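You operate a simulated robot arm through the tools that you are given. There is no shell and no other tool. Be economical: measure what you need, move in short steps, check, and stop when the job is done.

You run a simulated robot arm. Do the job below in one go: nothing can be reset, and whatever is moved stays where it is left.

TASK
Set the docked display to level 5 and save it.
Fine: mode knob on LEVEL, plus button steps up, green button saves; tester off at the end.
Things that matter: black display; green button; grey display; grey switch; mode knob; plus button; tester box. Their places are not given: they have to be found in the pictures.

Only the result counts: the job must be done as asked and must still hold three seconds after the hand-in. Knocking over, shifting, dropping, spilling or breaking anything else fails it.

THE ROBOT
A 7-joint arm with a two-finger parallel gripper, fixed in place. Base frame: the origin is at the foot of the arm, x ahead of it, y to its left, z up; the work surface is at about z = 0.72. Lengths are in m, angles in rad, forces in N, time in s.
With the tool pointing down near the work surface it reaches from about 0.28 to 0.68 m from the base axis. Its first joint turns from -1.152 to 1.152 rad. Payload 1.57 kg.
The tool frame sits at the grasp point between the pads (the TCP): z along the fingers, y along the line on which they close. The tips reach 0.03 m beyond it. Largest opening 0.11 m; finger width 0.024, thickness 0.012; the body of the gripper, 0.048 by 0.112 m, starts 0.078 m behind the TCP.
Orientation is that of the tool frame in the base frame, as a unit quaternion [x, y, z, w]. With the fingers straight down and closing along the base's y, the tool's x points along the base's -x, its y along +y and its z along -z.

THE INTERFACE
- The arm moves only by the tool arm_command. Its argument "steps" is text: rows parted by semicolons, each of 7 numbers parted by spaces: the shift along the tool's x, y, z in m, then the turn, a rotation vector about the tool's x, y, z in rad, then the opening, from 0 (shut) to 1 (fully open). In form: dx dy dz rx ry rz fingers; .... A call has 1 to 12 rows; each row shifts and turns the commanded pose from where the row before left it, along the tool's axes as they then stand. Each row takes 0.2 s and may step no farther than 0.05 m and 0.15 rad from the row before; otherwise, or with a gripper value out of range, the whole call is refused. Where a pose cannot be reached the arm comes as near as it can. A force on the tool above 60 N (or 10 N above the force at the start of the call, whichever is more), or a blocked arm, ends the call early, and 0.2 s more pass. Each finger travels about 0.108 m/s and halts on what it meets, pressing with about 43 N; the grip force reading is that of the motor and also rises with nothing between the fingers. The clock runs only during rows and for 0.2 s after the last one: add rows that do not move to give the fingers time. The reply holds the time, the measured pose of the TCP, the force on the tool along the base axes, the opening and the grip force, in the units named above and with some noise, with the torque about the TCP (base axes, N m) and any sound that the robot's microphone picked up, and new pictures: "pictures" is both (left out), scene, wrist or none.
- Cameras (640 x 400 px; columns grow to the right, rows downward): "scene" is fixed at [0.1562, -0.3972, 1.3954]; the picture's right is [0.90, -0.43, 0.00], its down [-0.29, -0.62, -0.73] and it looks along [0.31, 0.66, -0.68] (base axes); focal length 361 px, centre (320, 200). "wrist" rides on the gripper at [0.07, 0.016, -0.141] in the tool frame; the picture's right is [-0.23, 0.97, 0.00], its down [-0.86, -0.20, -0.48] and it looks along [-0.47, -0.11, 0.88] (tool axes); focal length 222 px, centre (320, 200).
- measure_at(camera, pixels): for up to 12 pixels [column, row] of the newest picture of that camera ("zoom" is the newest enlarged one), the place [x, y, z] in the base frame of the surface seen there, good to about 0.002 m, but the place of the scene camera against the robot may be out by one fixed shift of up to 0.025 m in any direction. No time passes.
- zoom(camera, box): a new picture of the part [left, top, right, bottom] of that camera's present view, enlarged. No time passes.
- sign_off(): hands the job in; it is judged then, once.

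Work in short steps. Measure before you move; look again where a grasp or a placing could have gone wrong, and mend it. You have 80 turns and 200 pictures in all, those below and enlarged ones among them. Open the gripper and draw the arm clear of the work before you hand the job in, unless the task says otherwise; then end with one line.

The tools are called after ">>>" by a JSON object that holds its "api" and its "payload". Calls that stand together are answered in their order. arm_command: Moves the arm, as the interface text tells. Its arguments: {"type":"object","properties":{"steps":{"type":"string"},"pictures":{"type":"string","enum":["both","scene","wrist","none"]}},"required":["steps"]} The other tools are called the same way: measure_at (camera, pixels) gives the place of the surface under pixels of a picture; zoom (camera, box) takes an enlarged picture of a part of a camera's view; sign_off () hands the job in.

At the start:

```text
clock: 0.0
eef_pos: [0.3491, -0.1162, 1.0495]
orientation: [0.0, 1.0, 0.0, 0.0]
wrist_force: [0.4, 1.0, 0.3]
ft_torque: [-0.04, -0.01, 0.02]
width: 0.1101
finger_force: 0.1
```

scene: 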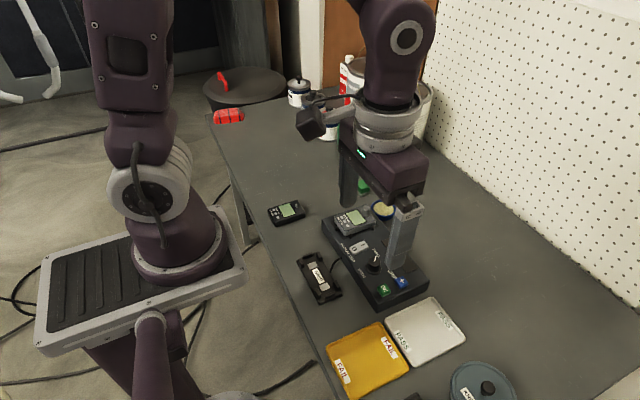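
wrist: 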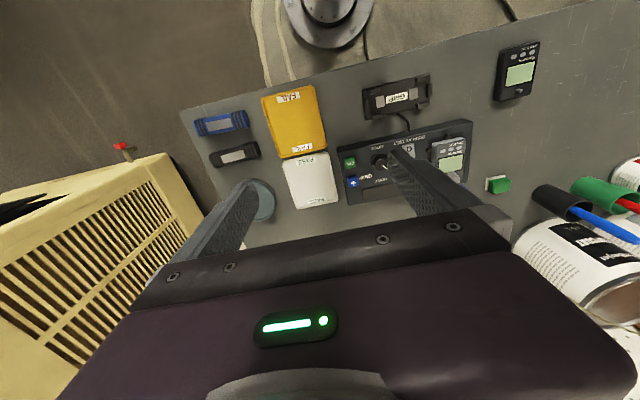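

The tester box is near scene (375,260). I zoom in on it in both cameras to see the controls.

>>> {"api": "zoom", "payload": {"camera": "scene", "box": [260, 180, 450, 320]}}

>>> {"api": "zoom", "payload": {"camera": "wrist", "box": [320, 60, 560, 210]}}

```text
2.86 times, centred on (355, 250) of scene
```

zoom: 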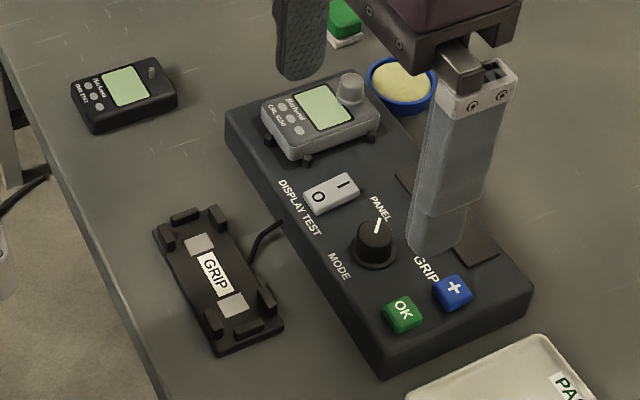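

```text
2.67 times, centred on (440, 135) of wrist
```

zoom: 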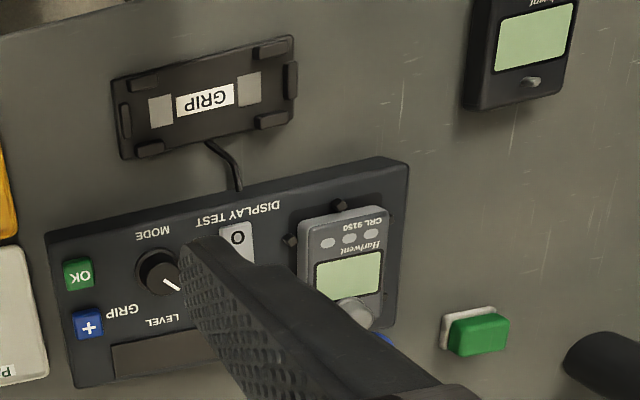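

The gripper hides part of the panel. I measure the visible controls in the wrist view and move the arm aside to see the whole panel.

>>> {"api": "measure_at", "payload": {"camera": "wrist", "pixels": [[349, 163], [353, 182], [381, 163], [409, 148], [452, 163], [390, 135], [376, 186]]}}

>>> {"api": "arm_command", "payload": {"steps": "0.03 -0.04 0 0 0 0 1; 0.03 -0.04 0 0 0 0 1; 0 -0.05 0 0 0 0 1; 0 -0.05 0 0 0 0 1"}}

```text
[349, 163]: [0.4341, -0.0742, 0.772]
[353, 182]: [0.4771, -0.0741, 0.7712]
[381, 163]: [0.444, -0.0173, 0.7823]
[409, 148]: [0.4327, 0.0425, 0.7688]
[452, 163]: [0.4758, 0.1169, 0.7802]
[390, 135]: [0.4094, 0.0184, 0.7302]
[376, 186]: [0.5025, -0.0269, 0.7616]
```

```text
clock: 1.0
eef_pos: [0.2873, -0.2972, 1.049]
orientation: [0.0, 1.0, 0.0, -0.001]
wrist_force: [-0.2, -1.1, 0.6]
ft_torque: [-0.02, -0.02, 0.01]
width: 0.1102
finger_force: 0.0
```

scene: 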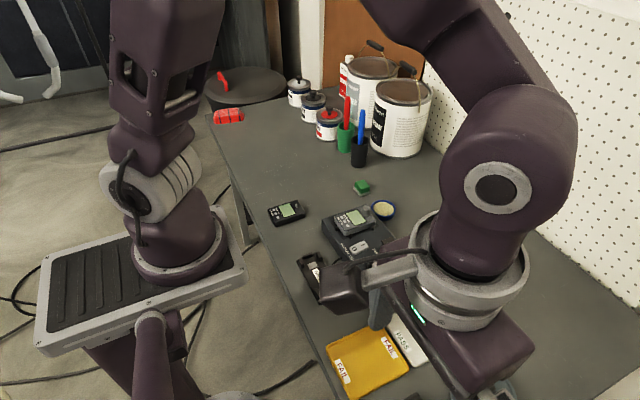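
wrist: 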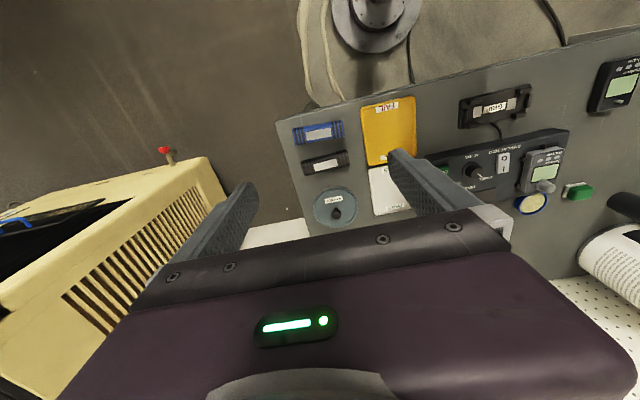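

Wrong way for the view; I move to y≈0.02 so the panel is seen between the fingers.

>>> {"api": "arm_command", "payload": {"steps": "0 0.05 0 0 0 0 1; 0 0.05 0 0 0 0 1; 0 0.05 0 0 0 0 1; 0 0.05 0 0 0 0 1; 0 0.05 0 0 0 0 1;0 0.05 0 0 0 0 1;0 0.04 0 0 0 0 1"}}

```text
clock: 2.6
eef_pos: [0.2877, 0.0434, 1.0487]
orientation: [0.001, 1.0, 0.0, 0.0]
wrist_force: [-0.2, -0.2, -0.8]
ft_torque: [-0.04, -0.01, 0.01]
width: 0.11
finger_force: 0.0
```

scene: 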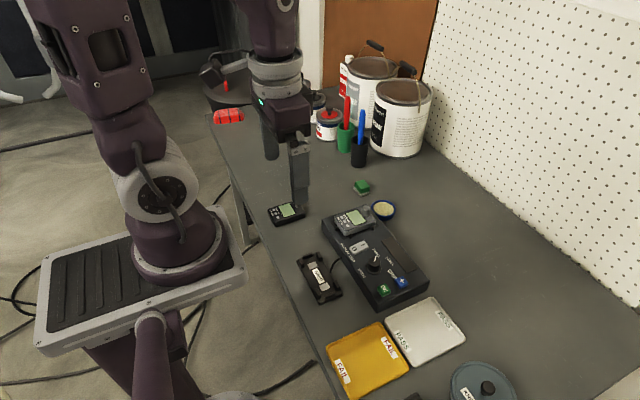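
wrist: 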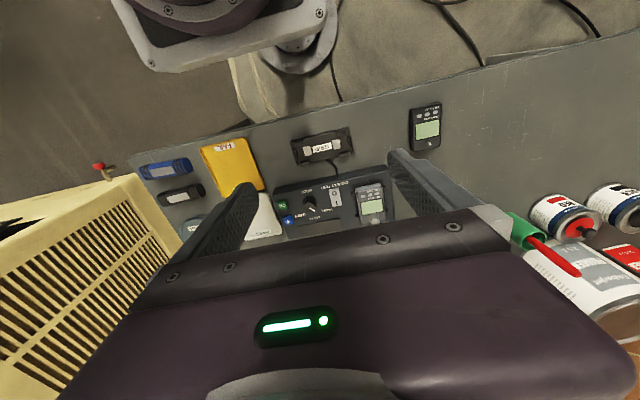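

Now the panel is clear in both views. I zoom and measure the controls in the wrist camera.

>>> {"api": "zoom", "payload": {"camera": "scene", "box": [310, 195, 440, 315]}}

>>> {"api": "zoom", "payload": {"camera": "wrist", "box": [260, 160, 404, 250]}}

```text
3.33 times, centred on (375, 255) of scene
```

zoom: 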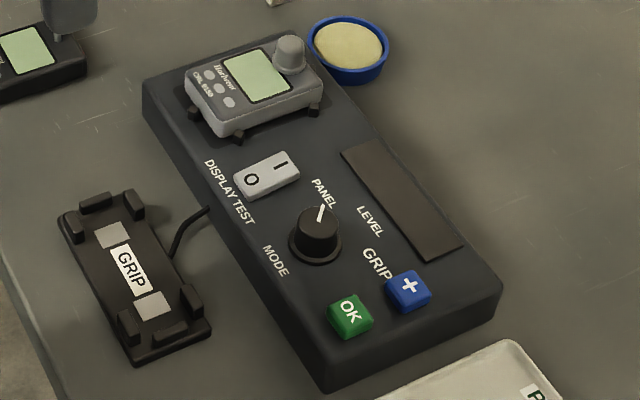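

```text
4.44 times, centred on (332, 205) of wrist
```

zoom: 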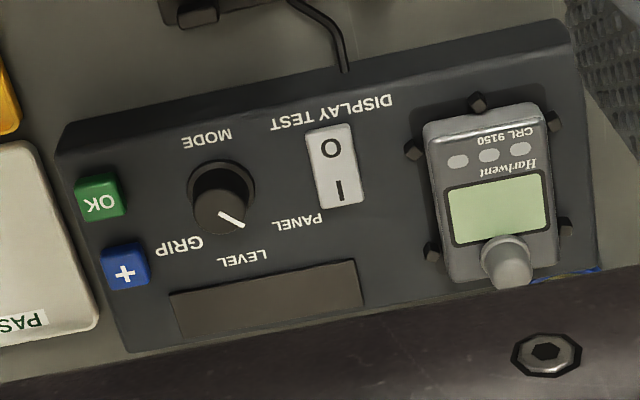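

>>> {"api": "measure_at", "payload": {"camera": "zoom", "pixels": [[102, 200], [125, 270], [220, 205], [243, 227], [215, 222], [330, 150], [341, 190], [240, 262], [300, 222], [185, 243], [270, 220], [345, 160]]}}

>>> {"api": "measure_at", "payload": {"camera": "scene", "pixels": [[383, 289], [403, 281], [374, 258], [375, 271], [359, 246], [354, 249], [363, 244]]}}

```text
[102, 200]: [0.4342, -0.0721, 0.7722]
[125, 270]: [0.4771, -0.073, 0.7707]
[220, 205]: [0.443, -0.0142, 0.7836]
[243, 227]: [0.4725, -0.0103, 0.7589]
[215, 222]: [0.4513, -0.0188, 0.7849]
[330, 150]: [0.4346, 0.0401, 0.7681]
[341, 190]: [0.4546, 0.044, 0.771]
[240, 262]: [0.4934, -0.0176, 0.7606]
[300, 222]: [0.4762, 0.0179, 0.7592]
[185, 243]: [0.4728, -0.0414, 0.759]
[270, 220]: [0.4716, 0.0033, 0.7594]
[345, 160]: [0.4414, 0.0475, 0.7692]
```

```text
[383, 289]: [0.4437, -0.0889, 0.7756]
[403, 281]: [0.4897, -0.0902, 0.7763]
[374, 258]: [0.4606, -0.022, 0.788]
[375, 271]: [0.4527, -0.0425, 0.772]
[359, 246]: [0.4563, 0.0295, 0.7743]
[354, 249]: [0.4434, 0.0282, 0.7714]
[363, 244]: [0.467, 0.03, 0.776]
```

Wrist data: switch O at (0.435, 0.040), I at (0.455, 0.044) with I side raised (off); knob near (0.445,-0.016) on PANEL; plus (0.477,-0.073); OK (0.434,-0.072). I close the fingers and come over the I side of the switch.

>>> {"api": "arm_command", "payload": {"steps": "-0.035 0 0.035 0 0 0 0.8; -0.035 0 0.035 0 0 0 0.5; -0.035 0 0.035 0 0 0 0.2; -0.035 0 0.035 0 0 0 0; -0.033 0 0.035 0 0 0 0; 0 0 0 0 0 0 0; 0 0 0 0 0 0 0"}}

```text
clock: 4.2
eef_pos: [0.4616, 0.0439, 0.8752]
orientation: [0.0, 1.0, -0.001, 0.0]
wrist_force: [0.1, -0.2, 0.5]
ft_torque: [0.03, 0.0, 0.03]
width: 0.0
finger_force: 21.4
```

scene: 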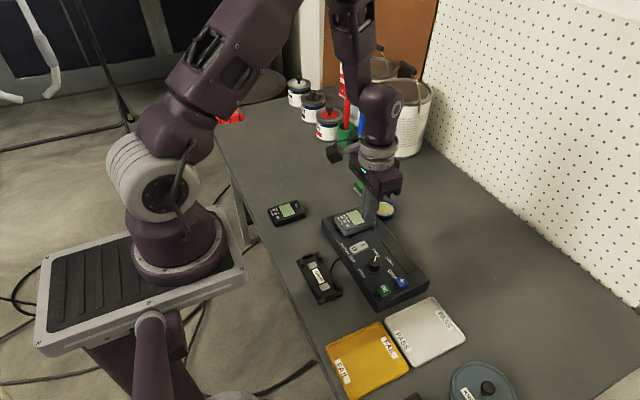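
wrist: 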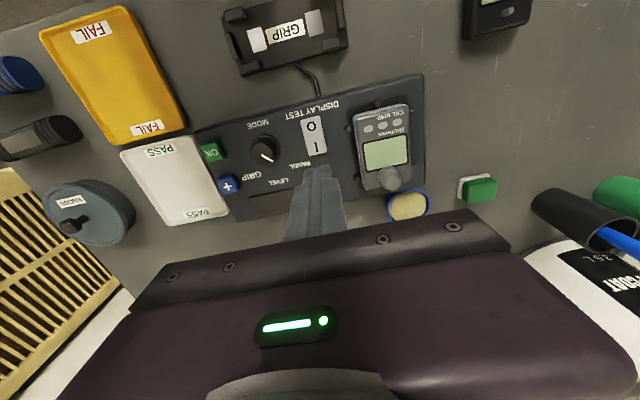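

Good view of the panel around the fingertips (317,170). I remeasure all controls at this closer range.

>>> {"api": "zoom", "payload": {"camera": "wrist", "box": [190, 80, 430, 230]}}

>>> {"api": "measure_at", "payload": {"camera": "wrist", "pixels": [[210, 152], [228, 184], [313, 127], [315, 148], [303, 118], [323, 116], [317, 156], [307, 158], [262, 152], [264, 142], [318, 171]]}}

```text
2.67 times, centred on (310, 155) of wrist
```

zoom: 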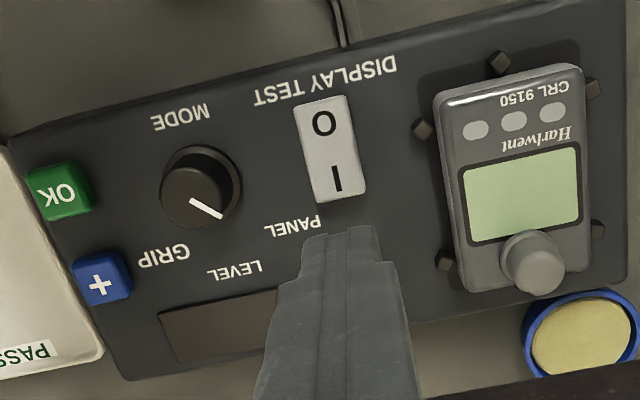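

```text
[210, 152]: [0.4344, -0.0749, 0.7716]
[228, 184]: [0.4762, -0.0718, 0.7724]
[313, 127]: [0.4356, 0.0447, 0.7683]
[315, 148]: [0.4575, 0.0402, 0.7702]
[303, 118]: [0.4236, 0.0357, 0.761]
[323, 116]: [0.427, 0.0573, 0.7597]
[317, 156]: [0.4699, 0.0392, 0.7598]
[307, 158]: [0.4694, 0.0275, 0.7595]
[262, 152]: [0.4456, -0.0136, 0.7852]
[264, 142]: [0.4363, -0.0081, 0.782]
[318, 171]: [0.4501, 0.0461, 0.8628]
```

Finger footprint at x 0.45–0.474 lies on the I half. I go down to just above, then press gently.

>>> {"api": "arm_command", "payload": {"steps": "0 0 0.035 0 0 0 0; 0 0 0.03 0 0 0 0; 0 0 0.005 0 0 0 0; 0 0 0.003 0 0 0 0; 0 0 0.002 0 0 0 0; 0 0 0.001 0 0 0 0"}}

```text
clock: 5.6
eef_pos: [0.4615, 0.044, 0.7991]
orientation: [0.0, 1.0, 0.0, 0.001]
wrist_force: [0.1, -1.4, 27.1]
ft_torque: [-0.05, 0.32, 0.03]
width: 0.0
finger_force: 21.4
```

scene: 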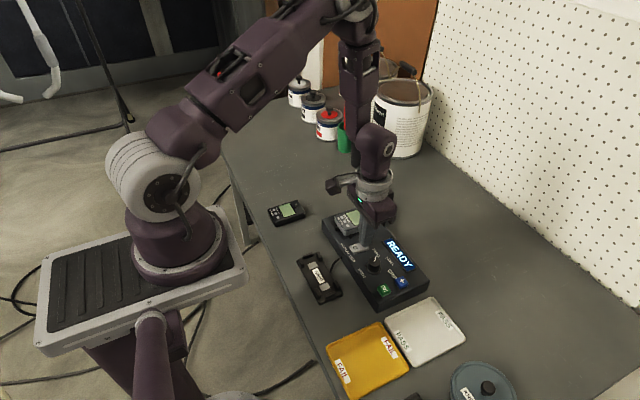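
wrist: 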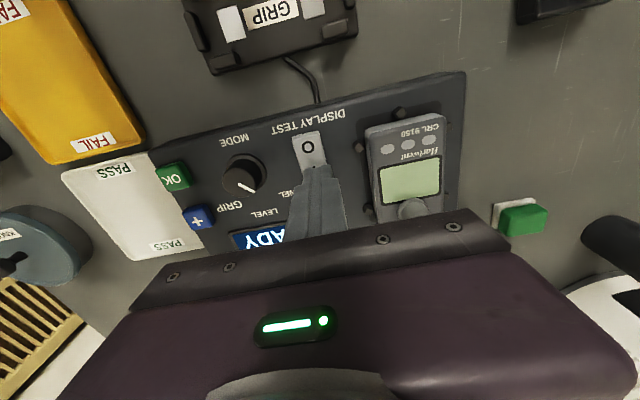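

The panel shows READY. I lift, open, and measure the knob.

>>> {"api": "arm_command", "payload": {"steps": "0 0 -0.03 0 0 0 0; 0 0 -0.04 0 0 0 0.2; 0 -0.03 0 0 0 0 0.4; 0 -0.03 0 0 0 0 0.5;0.008 0 0 0 0 0 0.5; 0 0 0 0 0 0 0.5"}}

>>> {"api": "zoom", "payload": {"camera": "wrist", "box": [210, 80, 450, 230]}}

>>> {"api": "zoom", "payload": {"camera": "scene", "box": [310, 195, 440, 315]}}

```text
clock: 7.0
eef_pos: [0.4538, -0.0154, 0.8682]
orientation: [0.001, 1.0, 0.0, 0.001]
wrist_force: [0.2, -0.5, 0.2]
ft_torque: [0.01, 0.01, 0.0]
width: 0.0553
finger_force: 0.2
```

scene: 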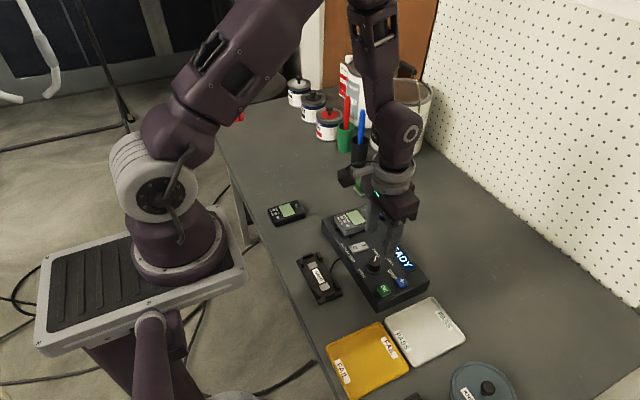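
wrist: 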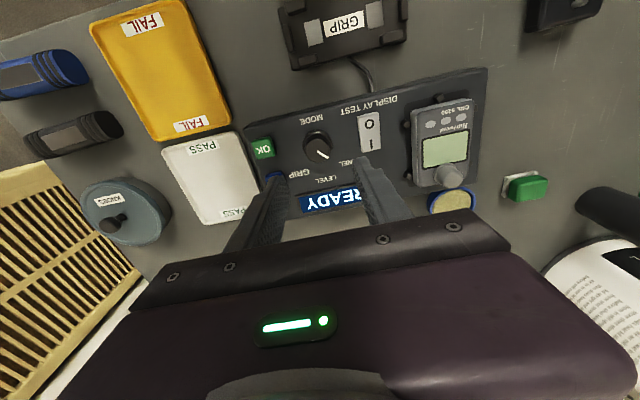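

```text
2.67 times, centred on (330, 155) of wrist
```

zoom: 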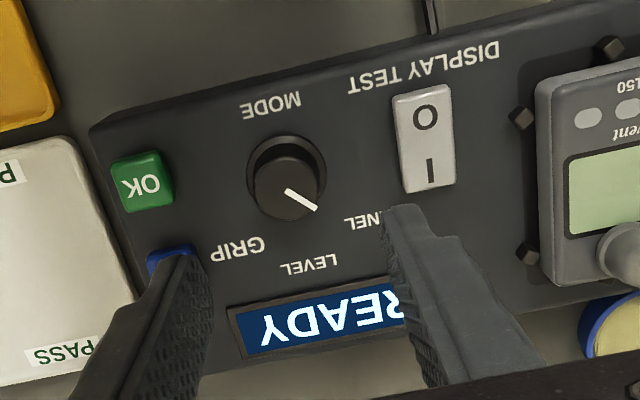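

```text
3.33 times, centred on (375, 255) of scene
```

zoom: 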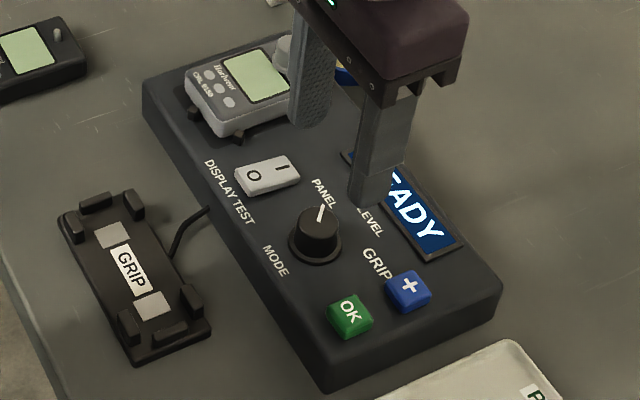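

>>> {"api": "measure_at", "payload": {"camera": "wrist", "pixels": [[306, 150], [329, 148], [317, 160], [316, 141], [317, 150], [316, 138], [315, 133], [317, 145], [323, 155], [308, 156]]}}

>>> {"api": "zoom", "payload": {"camera": "wrist", "box": [285, 115, 349, 155]}}

```text
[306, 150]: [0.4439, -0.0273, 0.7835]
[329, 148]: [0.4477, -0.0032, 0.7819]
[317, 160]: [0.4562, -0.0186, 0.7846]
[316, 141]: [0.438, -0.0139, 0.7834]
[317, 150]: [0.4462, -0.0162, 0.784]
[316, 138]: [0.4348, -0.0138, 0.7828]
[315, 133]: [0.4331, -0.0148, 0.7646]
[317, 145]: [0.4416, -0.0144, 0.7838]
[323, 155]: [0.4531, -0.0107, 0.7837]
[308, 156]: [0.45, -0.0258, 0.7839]
```

```text
10.00 times, centred on (317, 135) of wrist
```

zoom: 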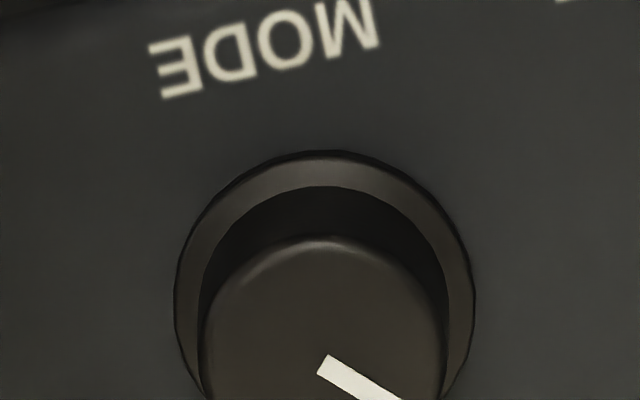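

Knob top disc centre ≈ (0.4455,-0.0153), radius 0.012, top 0.784. I centre on it, go down to tips ≈0.770 and close slowly.

>>> {"api": "arm_command", "payload": {"steps": "0.0083 0 0.02 0 0 0 0.45; 0 0 0.025 0 0 0 0.4; 0 0 0.0225 0 0 0 0.35; 0 0 0 0 0 0 0.3; 0 0 0 0 0 0 0.26; 0 0 0 0 0 0 0.23; 0 0 0 0 0 0 0.21; 0 0 0 0 0 0 0.2"}}

```text
clock: 8.8
eef_pos: [0.4456, -0.0153, 0.8002]
orientation: [0.0, 1.0, 0.0, 0.0]
wrist_force: [-0.3, -9.7, -4.3]
ft_torque: [-0.26, 0.03, -0.02]
width: 0.0306
finger_force: 4.9
```

scene: 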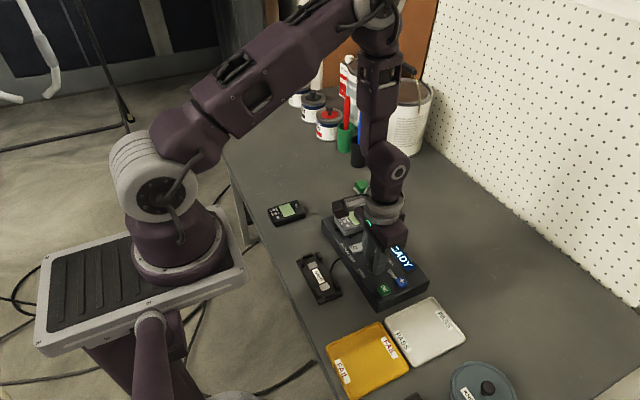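
wrist: 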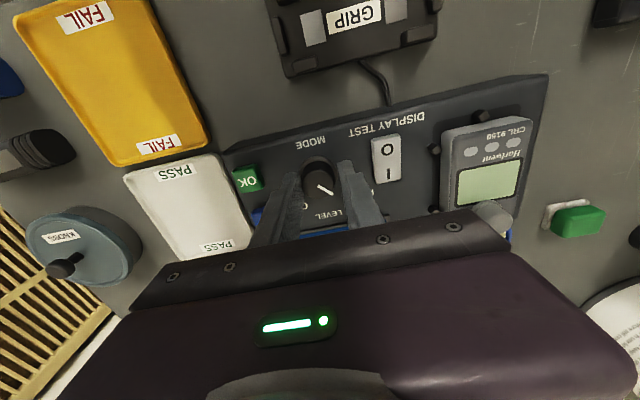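

The fingers stopped at 0.0306 with a side force of −9.7 N: likely they meet the knob's base ring. I open a bit, rise 6 mm and check.

>>> {"api": "arm_command", "payload": {"steps": "0 0 0 0 0 0 0.4; 0 0 -0.006 0 0 0 0.4; 0 0 0 0 0 0 0.4"}}

>>> {"api": "zoom", "payload": {"camera": "wrist", "box": [230, 130, 420, 250]}}

```text
clock: 9.6
eef_pos: [0.4461, -0.0153, 0.8064]
orientation: [0.0, 1.0, 0.0, 0.0]
wrist_force: [0.0, 0.2, -0.4]
ft_torque: [0.0, -0.01, 0.0]
width: 0.044
finger_force: 0.0
```

scene: 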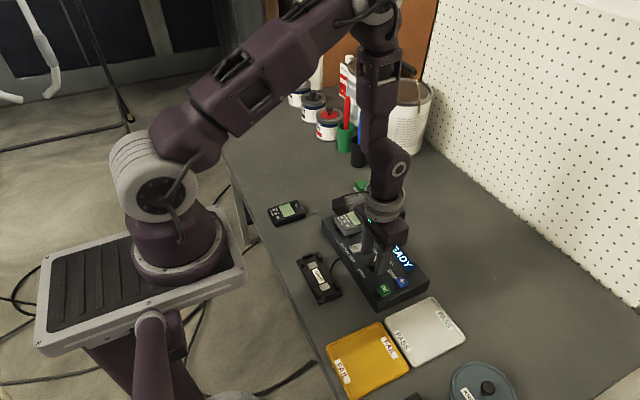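
wrist: 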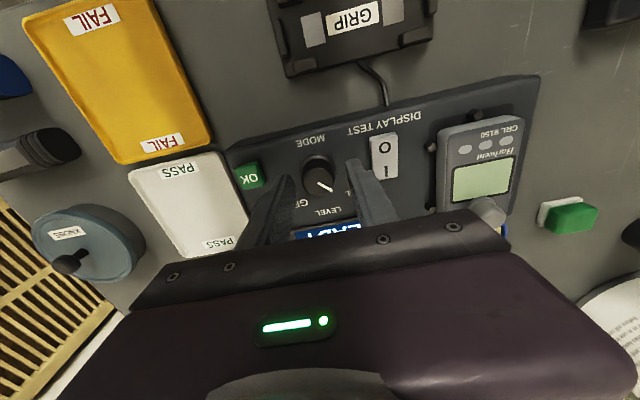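

```text
3.33 times, centred on (325, 190) of wrist
```

zoom: 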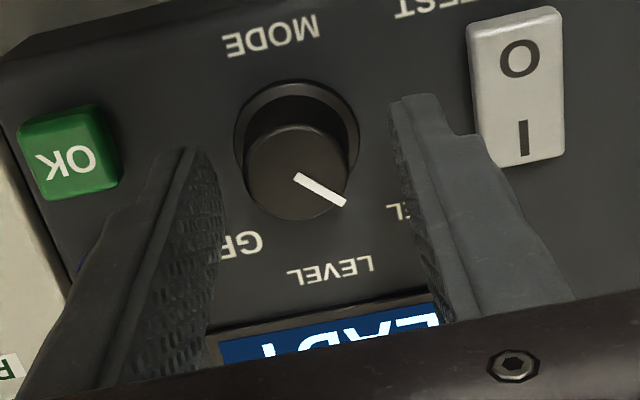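

>>> {"api": "measure_at", "payload": {"camera": "zoom", "pixels": [[248, 172], [341, 165], [295, 172], [294, 214], [292, 130], [240, 130], [352, 118], [236, 150], [356, 150], [290, 84]]}}

```text
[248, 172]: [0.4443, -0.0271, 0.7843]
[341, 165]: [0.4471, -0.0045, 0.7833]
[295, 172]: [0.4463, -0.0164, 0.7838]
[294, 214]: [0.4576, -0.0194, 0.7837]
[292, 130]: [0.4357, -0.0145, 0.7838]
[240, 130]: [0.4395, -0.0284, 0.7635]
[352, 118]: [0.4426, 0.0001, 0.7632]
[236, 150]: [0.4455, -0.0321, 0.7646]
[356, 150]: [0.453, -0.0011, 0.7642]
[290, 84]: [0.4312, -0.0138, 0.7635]
```

Knob centre ≈ (0.4465,-0.016), knob radius 0.0115, ring radius ~0.0155. At this height tips (0.776) are above the ring; I shift 0.7 mm in −y and close slowly.

>>> {"api": "arm_command", "payload": {"steps": "-0.0004 -0.0007 0 0 0 0 0.35; 0 0 0 0 0 0 0.3; 0 0 0 0 0 0 0.27; 0 0 0 0 0 0 0.24; 0 0 0 0 0 0 0.22; 0 0 0 0 0 0 0.21", "pictures": "wrist"}}

```text
clock: 11.0
eef_pos: [0.4464, -0.0164, 0.8069]
orientation: [0.0, 1.0, 0.0, 0.0]
wrist_force: [0.1, -5.6, -0.8]
ft_torque: [-0.16, 0.03, 0.03]
width: 0.0281
finger_force: 2.7
```

wrist: 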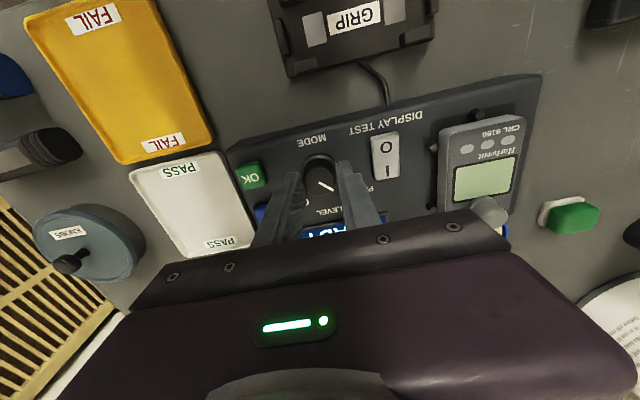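

Still one-sided (−5.6 N in y, width 0.028): the −y finger touches first. I shift another 1.5 mm in −y and close on.

>>> {"api": "arm_command", "payload": {"steps": "0 0 0 0 0 0 0.28; 0 -0.0015 0 0 0 0 0.27; 0 0 0 0 0 0 0.24; 0 0 0 0 0 0 0.22; 0 0 0 0 0 0 0.21", "pictures": "wrist"}}

>>> {"api": "zoom", "payload": {"camera": "wrist", "box": [230, 130, 420, 250]}}

```text
clock: 12.2
eef_pos: [0.4459, -0.0189, 0.8071]
orientation: [0.0, 1.0, 0.0, 0.0]
wrist_force: [0.8, 4.1, 1.9]
ft_torque: [0.12, 0.01, 0.02]
width: 0.0262
finger_force: 1.7
```

wrist: 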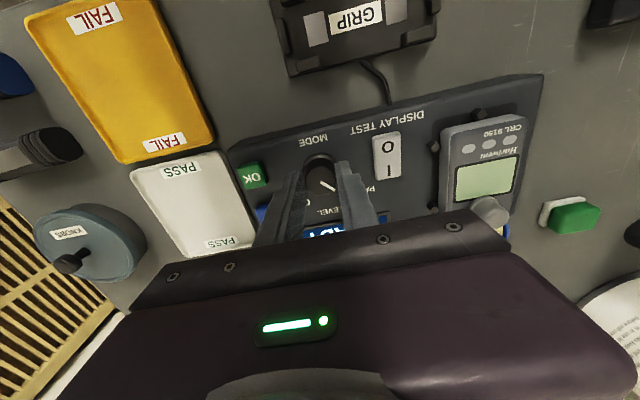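

```text
3.33 times, centred on (325, 190) of wrist
```

zoom: 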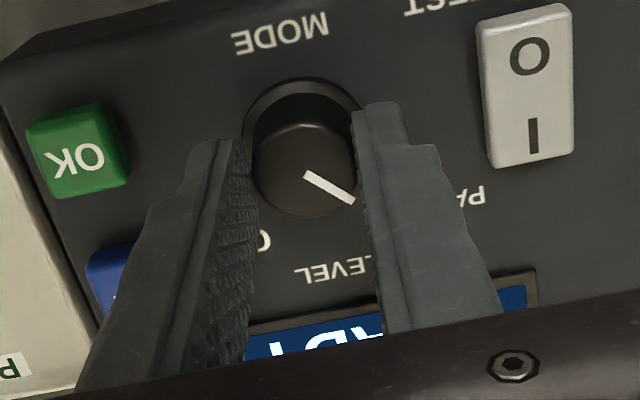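

Now the +y finger touches (+4.1 N), so the centre is about y=-0.0178. I shift back 0.8 mm and close to a mild grip.

>>> {"api": "arm_command", "payload": {"steps": "0 0.0008 0 0 0 0 0.23; 0 0 0 0 0 0 0.21; 0 0 0 0 0 0 0.19; 0 0 0 0 0 0 0.17", "pictures": "none"}}

```text
clock: 13.2
eef_pos: [0.4445, -0.0182, 0.8067]
orientation: [0.0, 1.0, 0.001, 0.0]
wrist_force: [0.8, -3.2, -6.8]
ft_torque: [-0.08, -0.17, 0.0]
width: 0.0259
finger_force: 37.5
```

Firmly gripped (width 0.0259). Now I turn the knob 45° clockwise seen from above (tool +z).

>>> {"api": "arm_command", "payload": {"steps": "0 0 0 0 0 0.13 0.17; 0 0 0 0 0 0.13 0.17; 0 0 0 0 0 0.13 0.17; 0 0 0 0 0 0.13 0.17; 0 0 0 0 0 0.13 0.17; 0 0 0 0 0 0.13 0.17; 0 0 0 0 0 0 0.17"}}

>>> {"api": "zoom", "payload": {"camera": "wrist", "box": [230, 130, 420, 250]}}

```text
clock: 14.8
eef_pos: [0.4455, -0.0157, 0.8062]
orientation: [0.381, 0.925, 0.0, 0.001]
wrist_force: [8.5, 10.8, -18.5]
ft_torque: [0.45, -0.2, -0.03]
width: 0.0257
finger_force: 36.4
```

scene: 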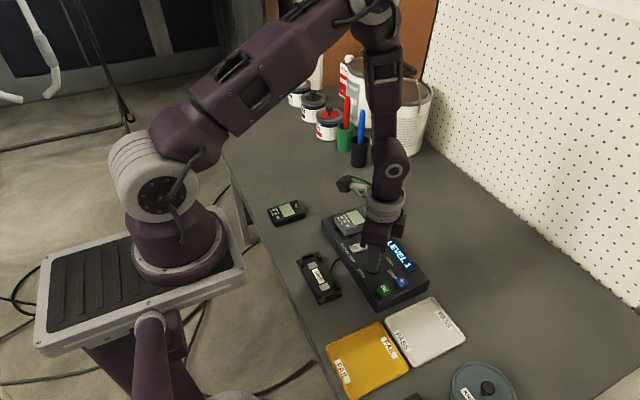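
wrist: 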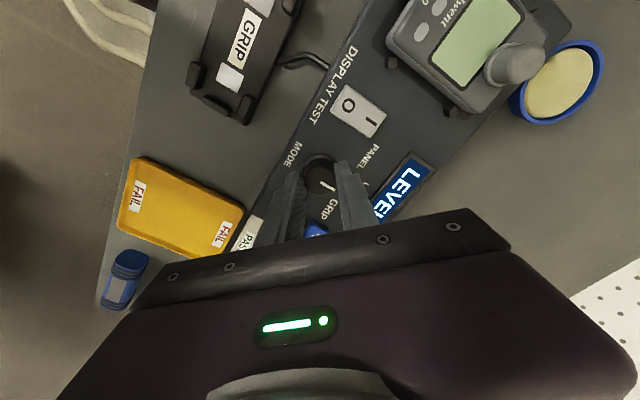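

```text
3.33 times, centred on (325, 190) of wrist
```

zoom: 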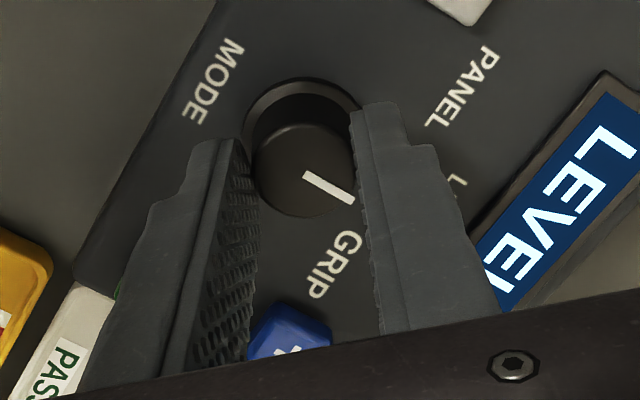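

The panel shows LEVEL 1. I release, lift, turn the wrist back, and shut the fingers.

>>> {"api": "arm_command", "payload": {"steps": "0 0 0 0 0 0 0.25; 0 0 0 0 0 0 0.38; 0 0 0 0 0 0 0.4; 0 0 -0.03 0 0 0 0.4; 0 0 -0.03 0 0 -0.13 0.4; 0 0 0 0 0 -0.13 0.2; 0 0 0 0 0 -0.13 0; 0 0 0 0 0 -0.13 0; 0 0 0 0 0 -0.13 0; 0 0 0 0 0 -0.13 0; 0 0 0 0 0 0 0"}}

>>> {"api": "zoom", "payload": {"camera": "wrist", "box": [210, 80, 450, 230]}}

```text
clock: 17.2
eef_pos: [0.4458, -0.016, 0.8672]
orientation: [-0.001, 1.0, 0.0, -0.001]
wrist_force: [-0.5, 0.3, -0.3]
ft_torque: [0.02, 0.01, -0.01]
width: 0.0
finger_force: 21.5
```

scene: 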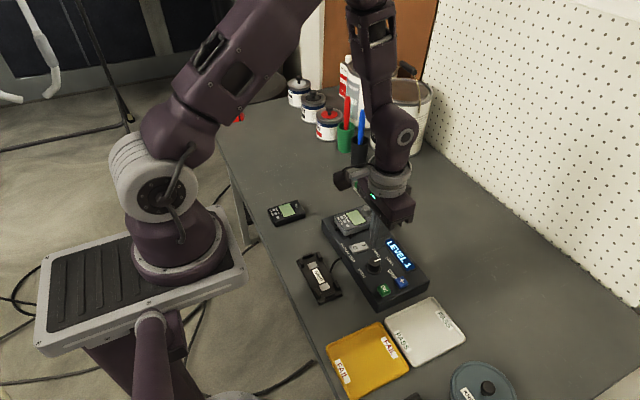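
wrist: 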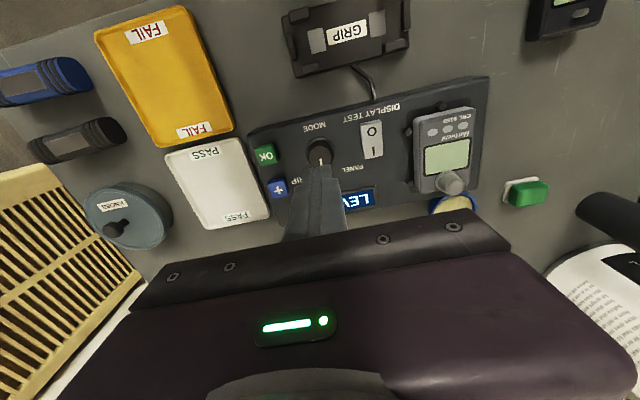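

```text
2.67 times, centred on (330, 155) of wrist
```

zoom: 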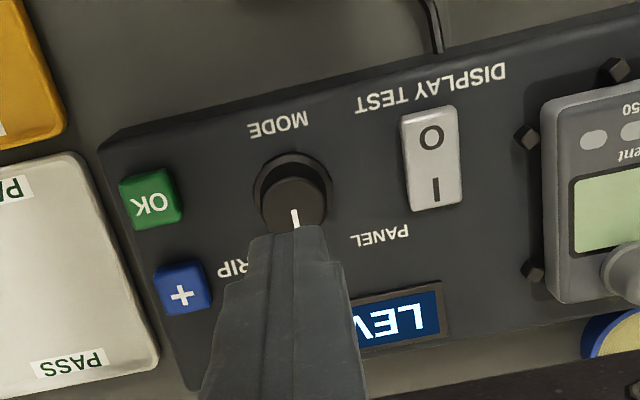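

>>> {"api": "measure_at", "payload": {"camera": "wrist", "pixels": [[278, 189], [278, 183], [279, 195], [272, 190], [285, 188], [266, 155], [259, 157], [273, 153], [371, 132], [374, 150], [369, 124]]}}

```text
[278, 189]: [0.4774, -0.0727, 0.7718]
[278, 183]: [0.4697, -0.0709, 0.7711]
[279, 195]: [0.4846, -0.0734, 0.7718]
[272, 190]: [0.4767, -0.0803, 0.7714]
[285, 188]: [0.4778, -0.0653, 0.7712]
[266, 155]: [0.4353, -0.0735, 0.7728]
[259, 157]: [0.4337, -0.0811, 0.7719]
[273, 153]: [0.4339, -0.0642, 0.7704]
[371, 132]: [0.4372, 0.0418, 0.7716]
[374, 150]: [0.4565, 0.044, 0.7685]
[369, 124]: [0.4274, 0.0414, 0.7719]
```

Plus button centre (0.477,-0.073), top 0.772. I move over it and press once slowly.

>>> {"api": "arm_command", "payload": {"steps": "-0.016 -0.029 0 0 0 0 0; -0.015 -0.0285 0 0 0 0 0; 0 0 0.035 0 0 0 0; 0 0 0.02 0 0 0 0; 0 0 0 0 0 0 0; 0 0 0.008 0 0 0 0; 0 0 0.003 0 0 0 0; 0 0 0.002 0 0 0 0"}}

```text
clock: 19.0
eef_pos: [0.4757, -0.0745, 0.8004]
orientation: [0.0, 1.0, 0.0, 0.0]
wrist_force: [1.1, 0.0, 0.9]
ft_torque: [0.03, -0.01, -0.01]
width: 0.0
finger_force: 21.5
```

scene: 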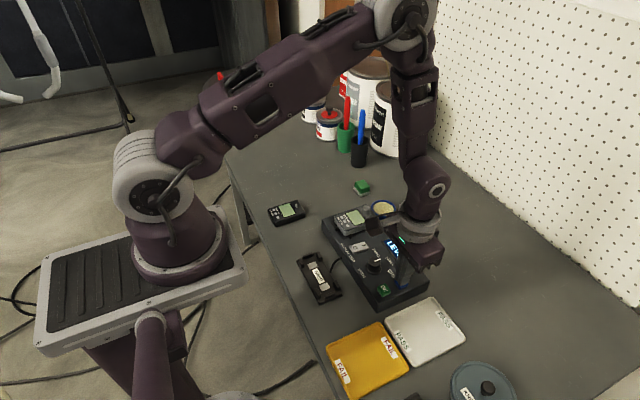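
wrist: 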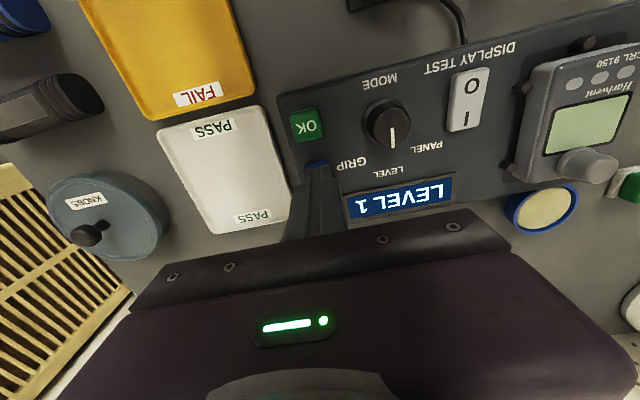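

The display is readable in the wrist view (LEVEL 1); the tip barely touches. I press 1 mm at a time.

>>> {"api": "arm_command", "payload": {"steps": "0 0 0.001 0 0 0 0; 0 0 0.001 0 0 0 0; 0 0 0.001 0 0 0 0", "pictures": "wrist"}}

```text
clock: 19.8
eef_pos: [0.4771, -0.0746, 0.796]
orientation: [0.0, 1.0, 0.0, 0.0]
wrist_force: [1.2, -0.9, 9.1]
ft_torque: [-0.01, -0.02, 0.05]
width: 0.0002
finger_force: 21.3
heard: click
```

wrist: 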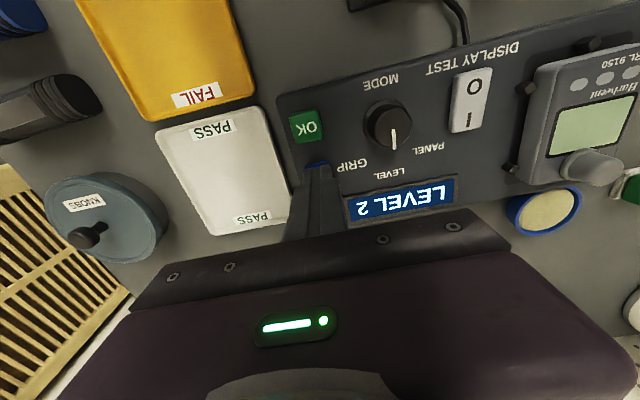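

A click and LEVEL 2. I release 8 mm and press again the same way.

>>> {"api": "arm_command", "payload": {"steps": "0 0 -0.008 0 0 0 0; 0 0 0 0 0 0 0; 0 0 0.006 0 0 0 0; 0 0 0.002 0 0 0 0; 0 0 0 0 0 0 0; 0 0 -0.008 0 0 0 0; 0 0 0 0 0 0 0", "pictures": "wrist"}}

```text
clock: 21.4
eef_pos: [0.4772, -0.074, 0.8036]
orientation: [0.001, 1.0, 0.0, 0.0]
wrist_force: [0.4, -0.9, 0.0]
ft_torque: [0.0, -0.01, 0.01]
width: 0.0
finger_force: 21.4
heard: click
```

wrist: 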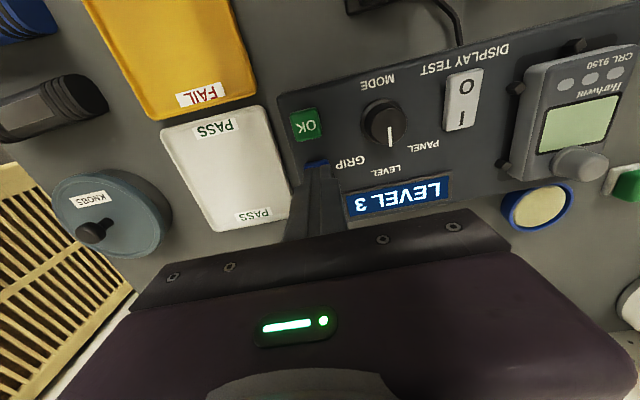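

LEVEL 3. I press once more the same way.

>>> {"api": "arm_command", "payload": {"steps": "0 0 0.006 0 0 0 0; 0 0 0.002 0 0 0 0; 0 0 0 0 0 0 0; 0 0 -0.008 0 0 0 0; 0 0 0 0 0 0 0", "pictures": "wrist"}}

```text
clock: 22.6
eef_pos: [0.4768, -0.0751, 0.8037]
orientation: [0.0, 1.0, 0.0, 0.0]
wrist_force: [0.0, 0.4, -0.5]
ft_torque: [0.04, -0.04, 0.0]
width: 0.0
finger_force: 21.5
heard: click
```

wrist: 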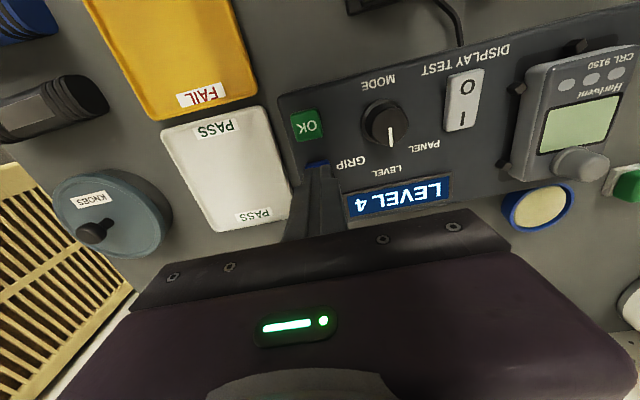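

LEVEL 4. One more press.

>>> {"api": "arm_command", "payload": {"steps": "0 0 0.006 0 0 0 0; 0 0 0.002 0 0 0 0; 0 0 0 0 0 0 0; 0 0 -0.008 0 0 0 0; 0 0 0 0 0 0 0", "pictures": "wrist"}}

```text
clock: 23.8
eef_pos: [0.4761, -0.074, 0.8038]
orientation: [-0.001, 1.0, 0.0, 0.001]
wrist_force: [0.7, 0.3, 0.5]
ft_torque: [-0.02, 0.0, 0.01]
width: 0.0002
finger_force: 21.6
heard: click
```

wrist: 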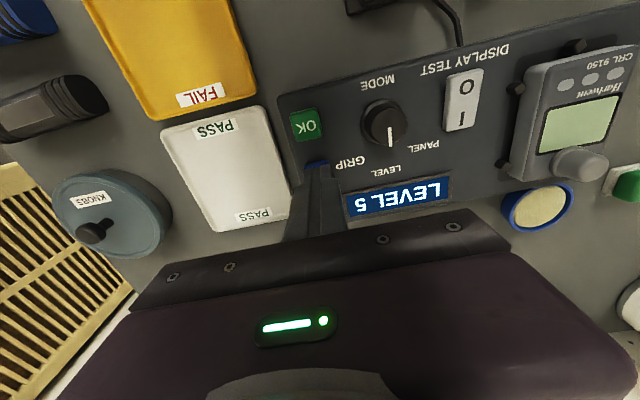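

LEVEL 5. I lift 2 cm, go over to the green OK button (0.4345,-0.073) and press it the same way.

>>> {"api": "arm_command", "payload": {"steps": "0 0 -0.02 0 0 0 0; 0.042 0.001 0 0 0 0 0; 0 0 0 0 0 0 0; 0 0 0.02 0 0 0 0; 0 0 0.006 0 0 0 0; 0 0 0.002 0 0 0 0; 0 0 0 0 0 0 0; 0 0 -0.008 0 0 0 0; 0 0 0 0 0 0 0"}}

>>> {"api": "zoom", "payload": {"camera": "scene", "box": [310, 195, 440, 315]}}

```text
clock: 25.8
eef_pos: [0.4356, -0.0732, 0.8044]
orientation: [0.0, 1.0, 0.0, 0.0]
wrist_force: [-0.4, 0.5, 0.0]
ft_torque: [-0.02, -0.01, 0.02]
width: 0.0002
finger_force: 21.5
heard: click
```

scene: 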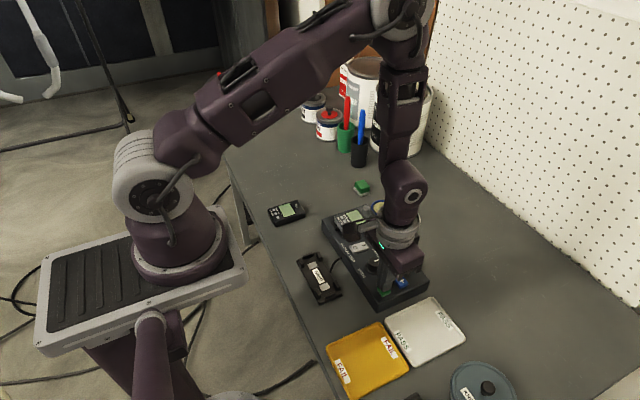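
wrist: 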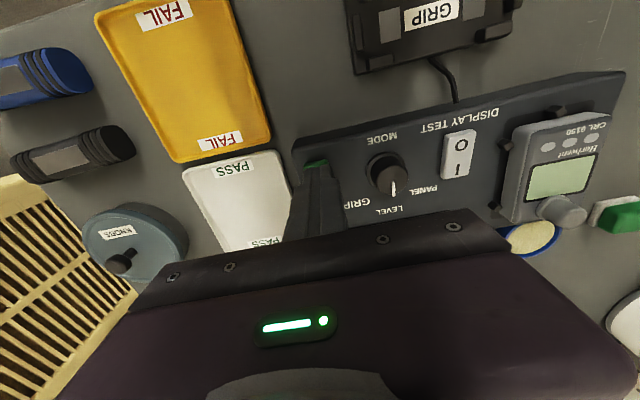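

```text
3.33 times, centred on (375, 255) of scene
```

zoom: 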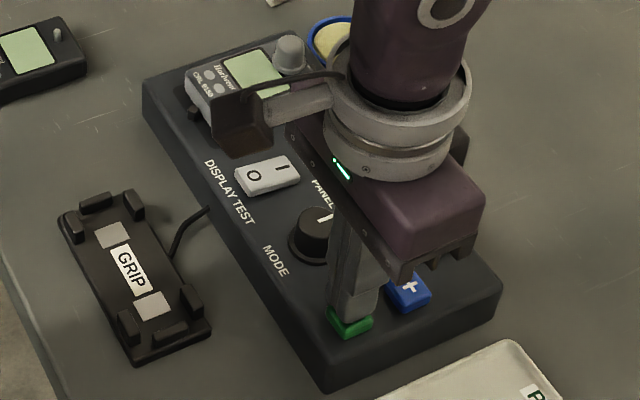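

Clicked. I lift to check the panel, moving toward the O side of the switch.

>>> {"api": "arm_command", "payload": {"steps": "0 0 -0.04 0 0 0 0; 0 0.04 -0.02 0 0 0 0; 0 0.04 0 0 0 0 0; 0.003 0.036 0 0 0 0 0; 0 0 0 0 0 0 0"}}

>>> {"api": "zoom", "payload": {"camera": "scene", "box": [310, 195, 440, 315]}}

```text
clock: 27.0
eef_pos: [0.4333, 0.0438, 0.8644]
orientation: [0.0, 1.0, 0.0, 0.0]
wrist_force: [-0.1, -0.5, 0.6]
ft_torque: [0.0, 0.01, -0.01]
width: 0.0
finger_force: 21.2
```

scene: 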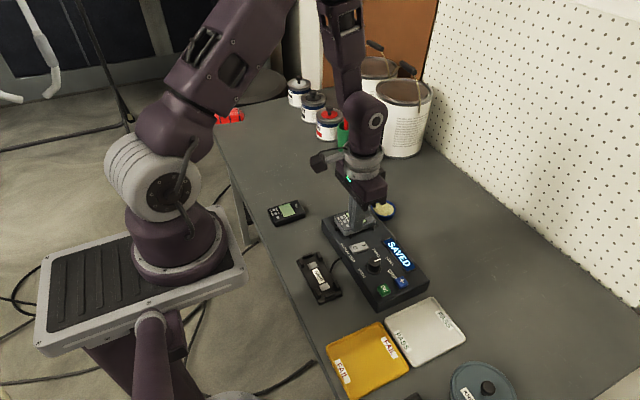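
wrist: 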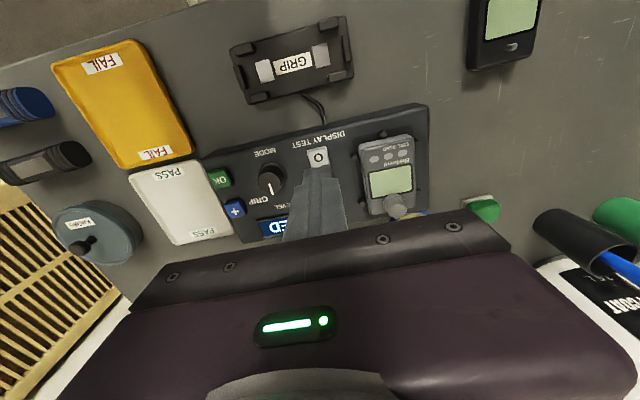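

```text
3.33 times, centred on (375, 255) of scene
```

zoom: 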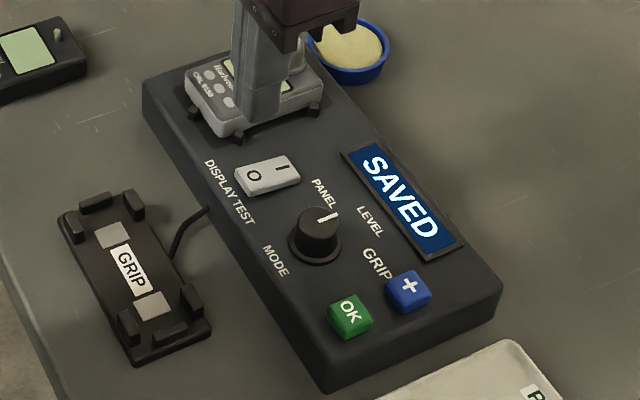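

SAVED. Now I press the O side: down to tip ≈0.774, then small steps.

>>> {"api": "arm_command", "payload": {"steps": "0.001 -0.001 0.035 0 0 0 0; 0 0 0.023 0 0 0 0; 0 0 0.003 0 0 0 0; 0 0 0.003 0 0 0 0; 0 0 0.002 0 0 0 0; 0 0 0.001 0 0 0 0"}}

>>> {"api": "zoom", "payload": {"camera": "scene", "box": [310, 195, 440, 315]}}

```text
clock: 28.3
eef_pos: [0.43, 0.0421, 0.8002]
orientation: [-0.001, 1.0, -0.001, 0.001]
wrist_force: [-5.9, 0.3, 20.4]
ft_torque: [0.0, -0.08, 0.01]
width: 0.0001
finger_force: 20.9
stopped in row 6: the force on the tool passed its limit at 68 N (the readings are from after the stop); the commanded pose is now the measured one
```

scene: 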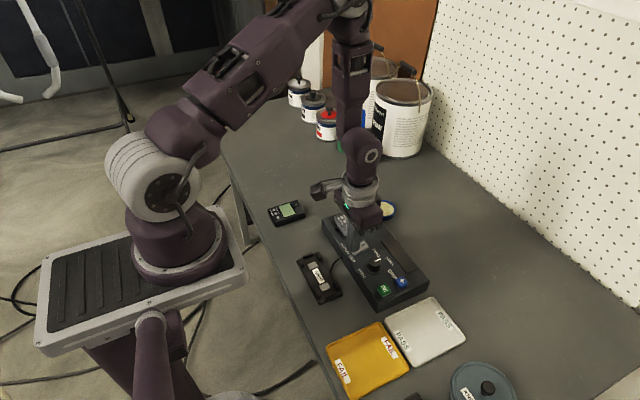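
wrist: 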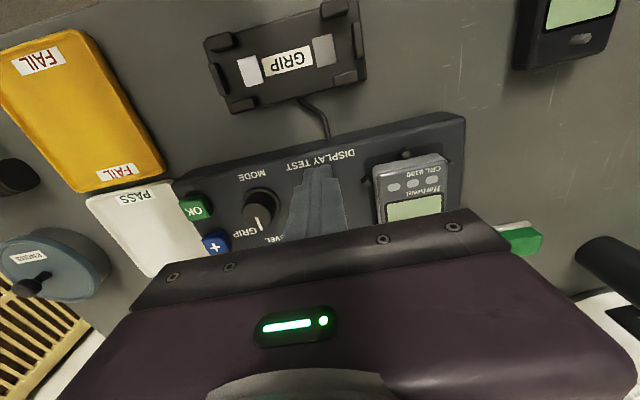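

```text
3.33 times, centred on (375, 255) of scene
```

zoom: 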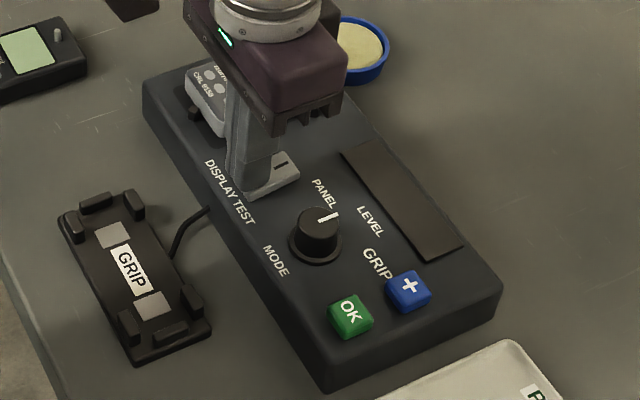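

The panel is dark: the tester is off. I lift away, open the gripper and check.

>>> {"api": "arm_command", "payload": {"steps": "0 0 -0.03 0 0 0 0; 0 0 -0.05 0 0 0 0; 0 0 -0.05 0 0 0 0; 0.03 0 -0.05 0 0 0 0.3; 0.04 0 -0.03 0 0 0 0.6; 0.04 0 -0.02 0 0 0 0.8; 0 0 0 0 0 0 0.8; 0 0 0 0 0 0 0.8"}}

>>> {"api": "zoom", "payload": {"camera": "scene", "box": [310, 195, 440, 315]}}

```text
refused: row 4 steps farther than a row can; nothing moved
```

```text
3.33 times, centred on (375, 255) of scene
```

zoom: 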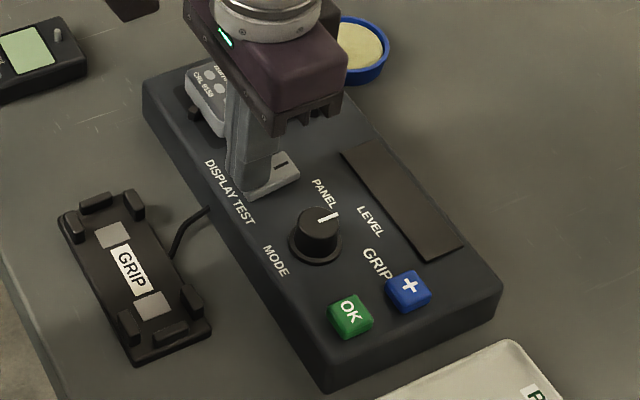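

One row was too long; I retry with shorter steps.

>>> {"api": "arm_command", "payload": {"steps": "0 0 -0.03 0 0 0 0; 0 0 -0.045 0 0 0 0; 0 0 -0.045 0 0 0 0; 0.03 0 -0.035 0 0 0 0.3; 0.035 0 -0.03 0 0 0 0.6; 0.04 0 -0.02 0 0 0 0.8; 0 0 0 0 0 0 0.8; 0 0 0 0 0 0 0.8"}}

>>> {"api": "zoom", "payload": {"camera": "scene", "box": [310, 195, 440, 315]}}

```text
clock: 30.1
eef_pos: [0.3258, 0.0425, 1.0046]
orientation: [0.0, 1.0, 0.0, -0.001]
wrist_force: [0.3, 0.6, -0.5]
ft_torque: [0.0, 0.01, -0.03]
width: 0.0882
finger_force: 0.1
```

scene: 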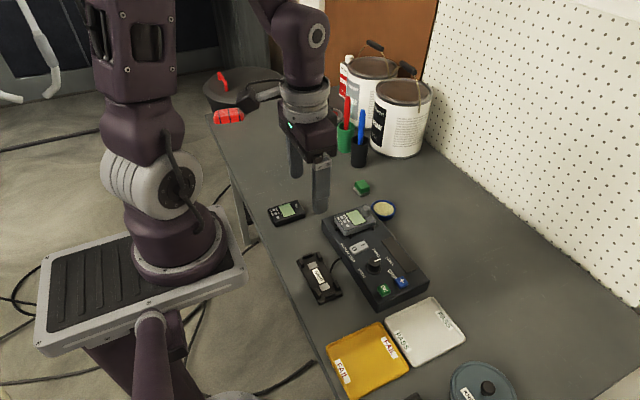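
wrist: 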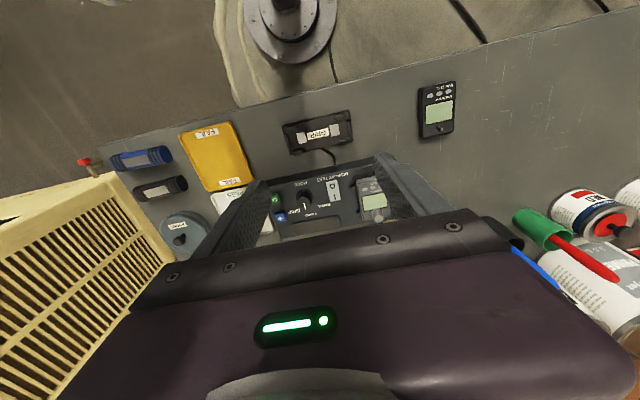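

```text
3.33 times, centred on (375, 255) of scene
```

zoom: 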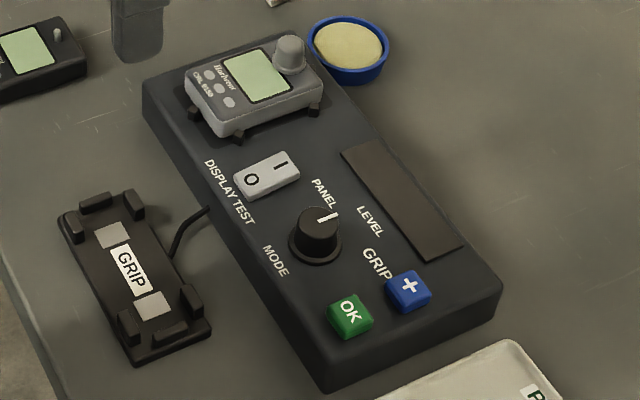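

The tester is off, the box is in place at the same pixels as before, the arm is clear and the gripper is open. I hand in.

>>> {"api": "sign_off", "payload": {}}

```text
The job is handed in.
```

The docked grey display was set to LEVEL 5 and saved (the panel showed SAVED), then I switched the tester off and moved the arm clear with the gripper open.
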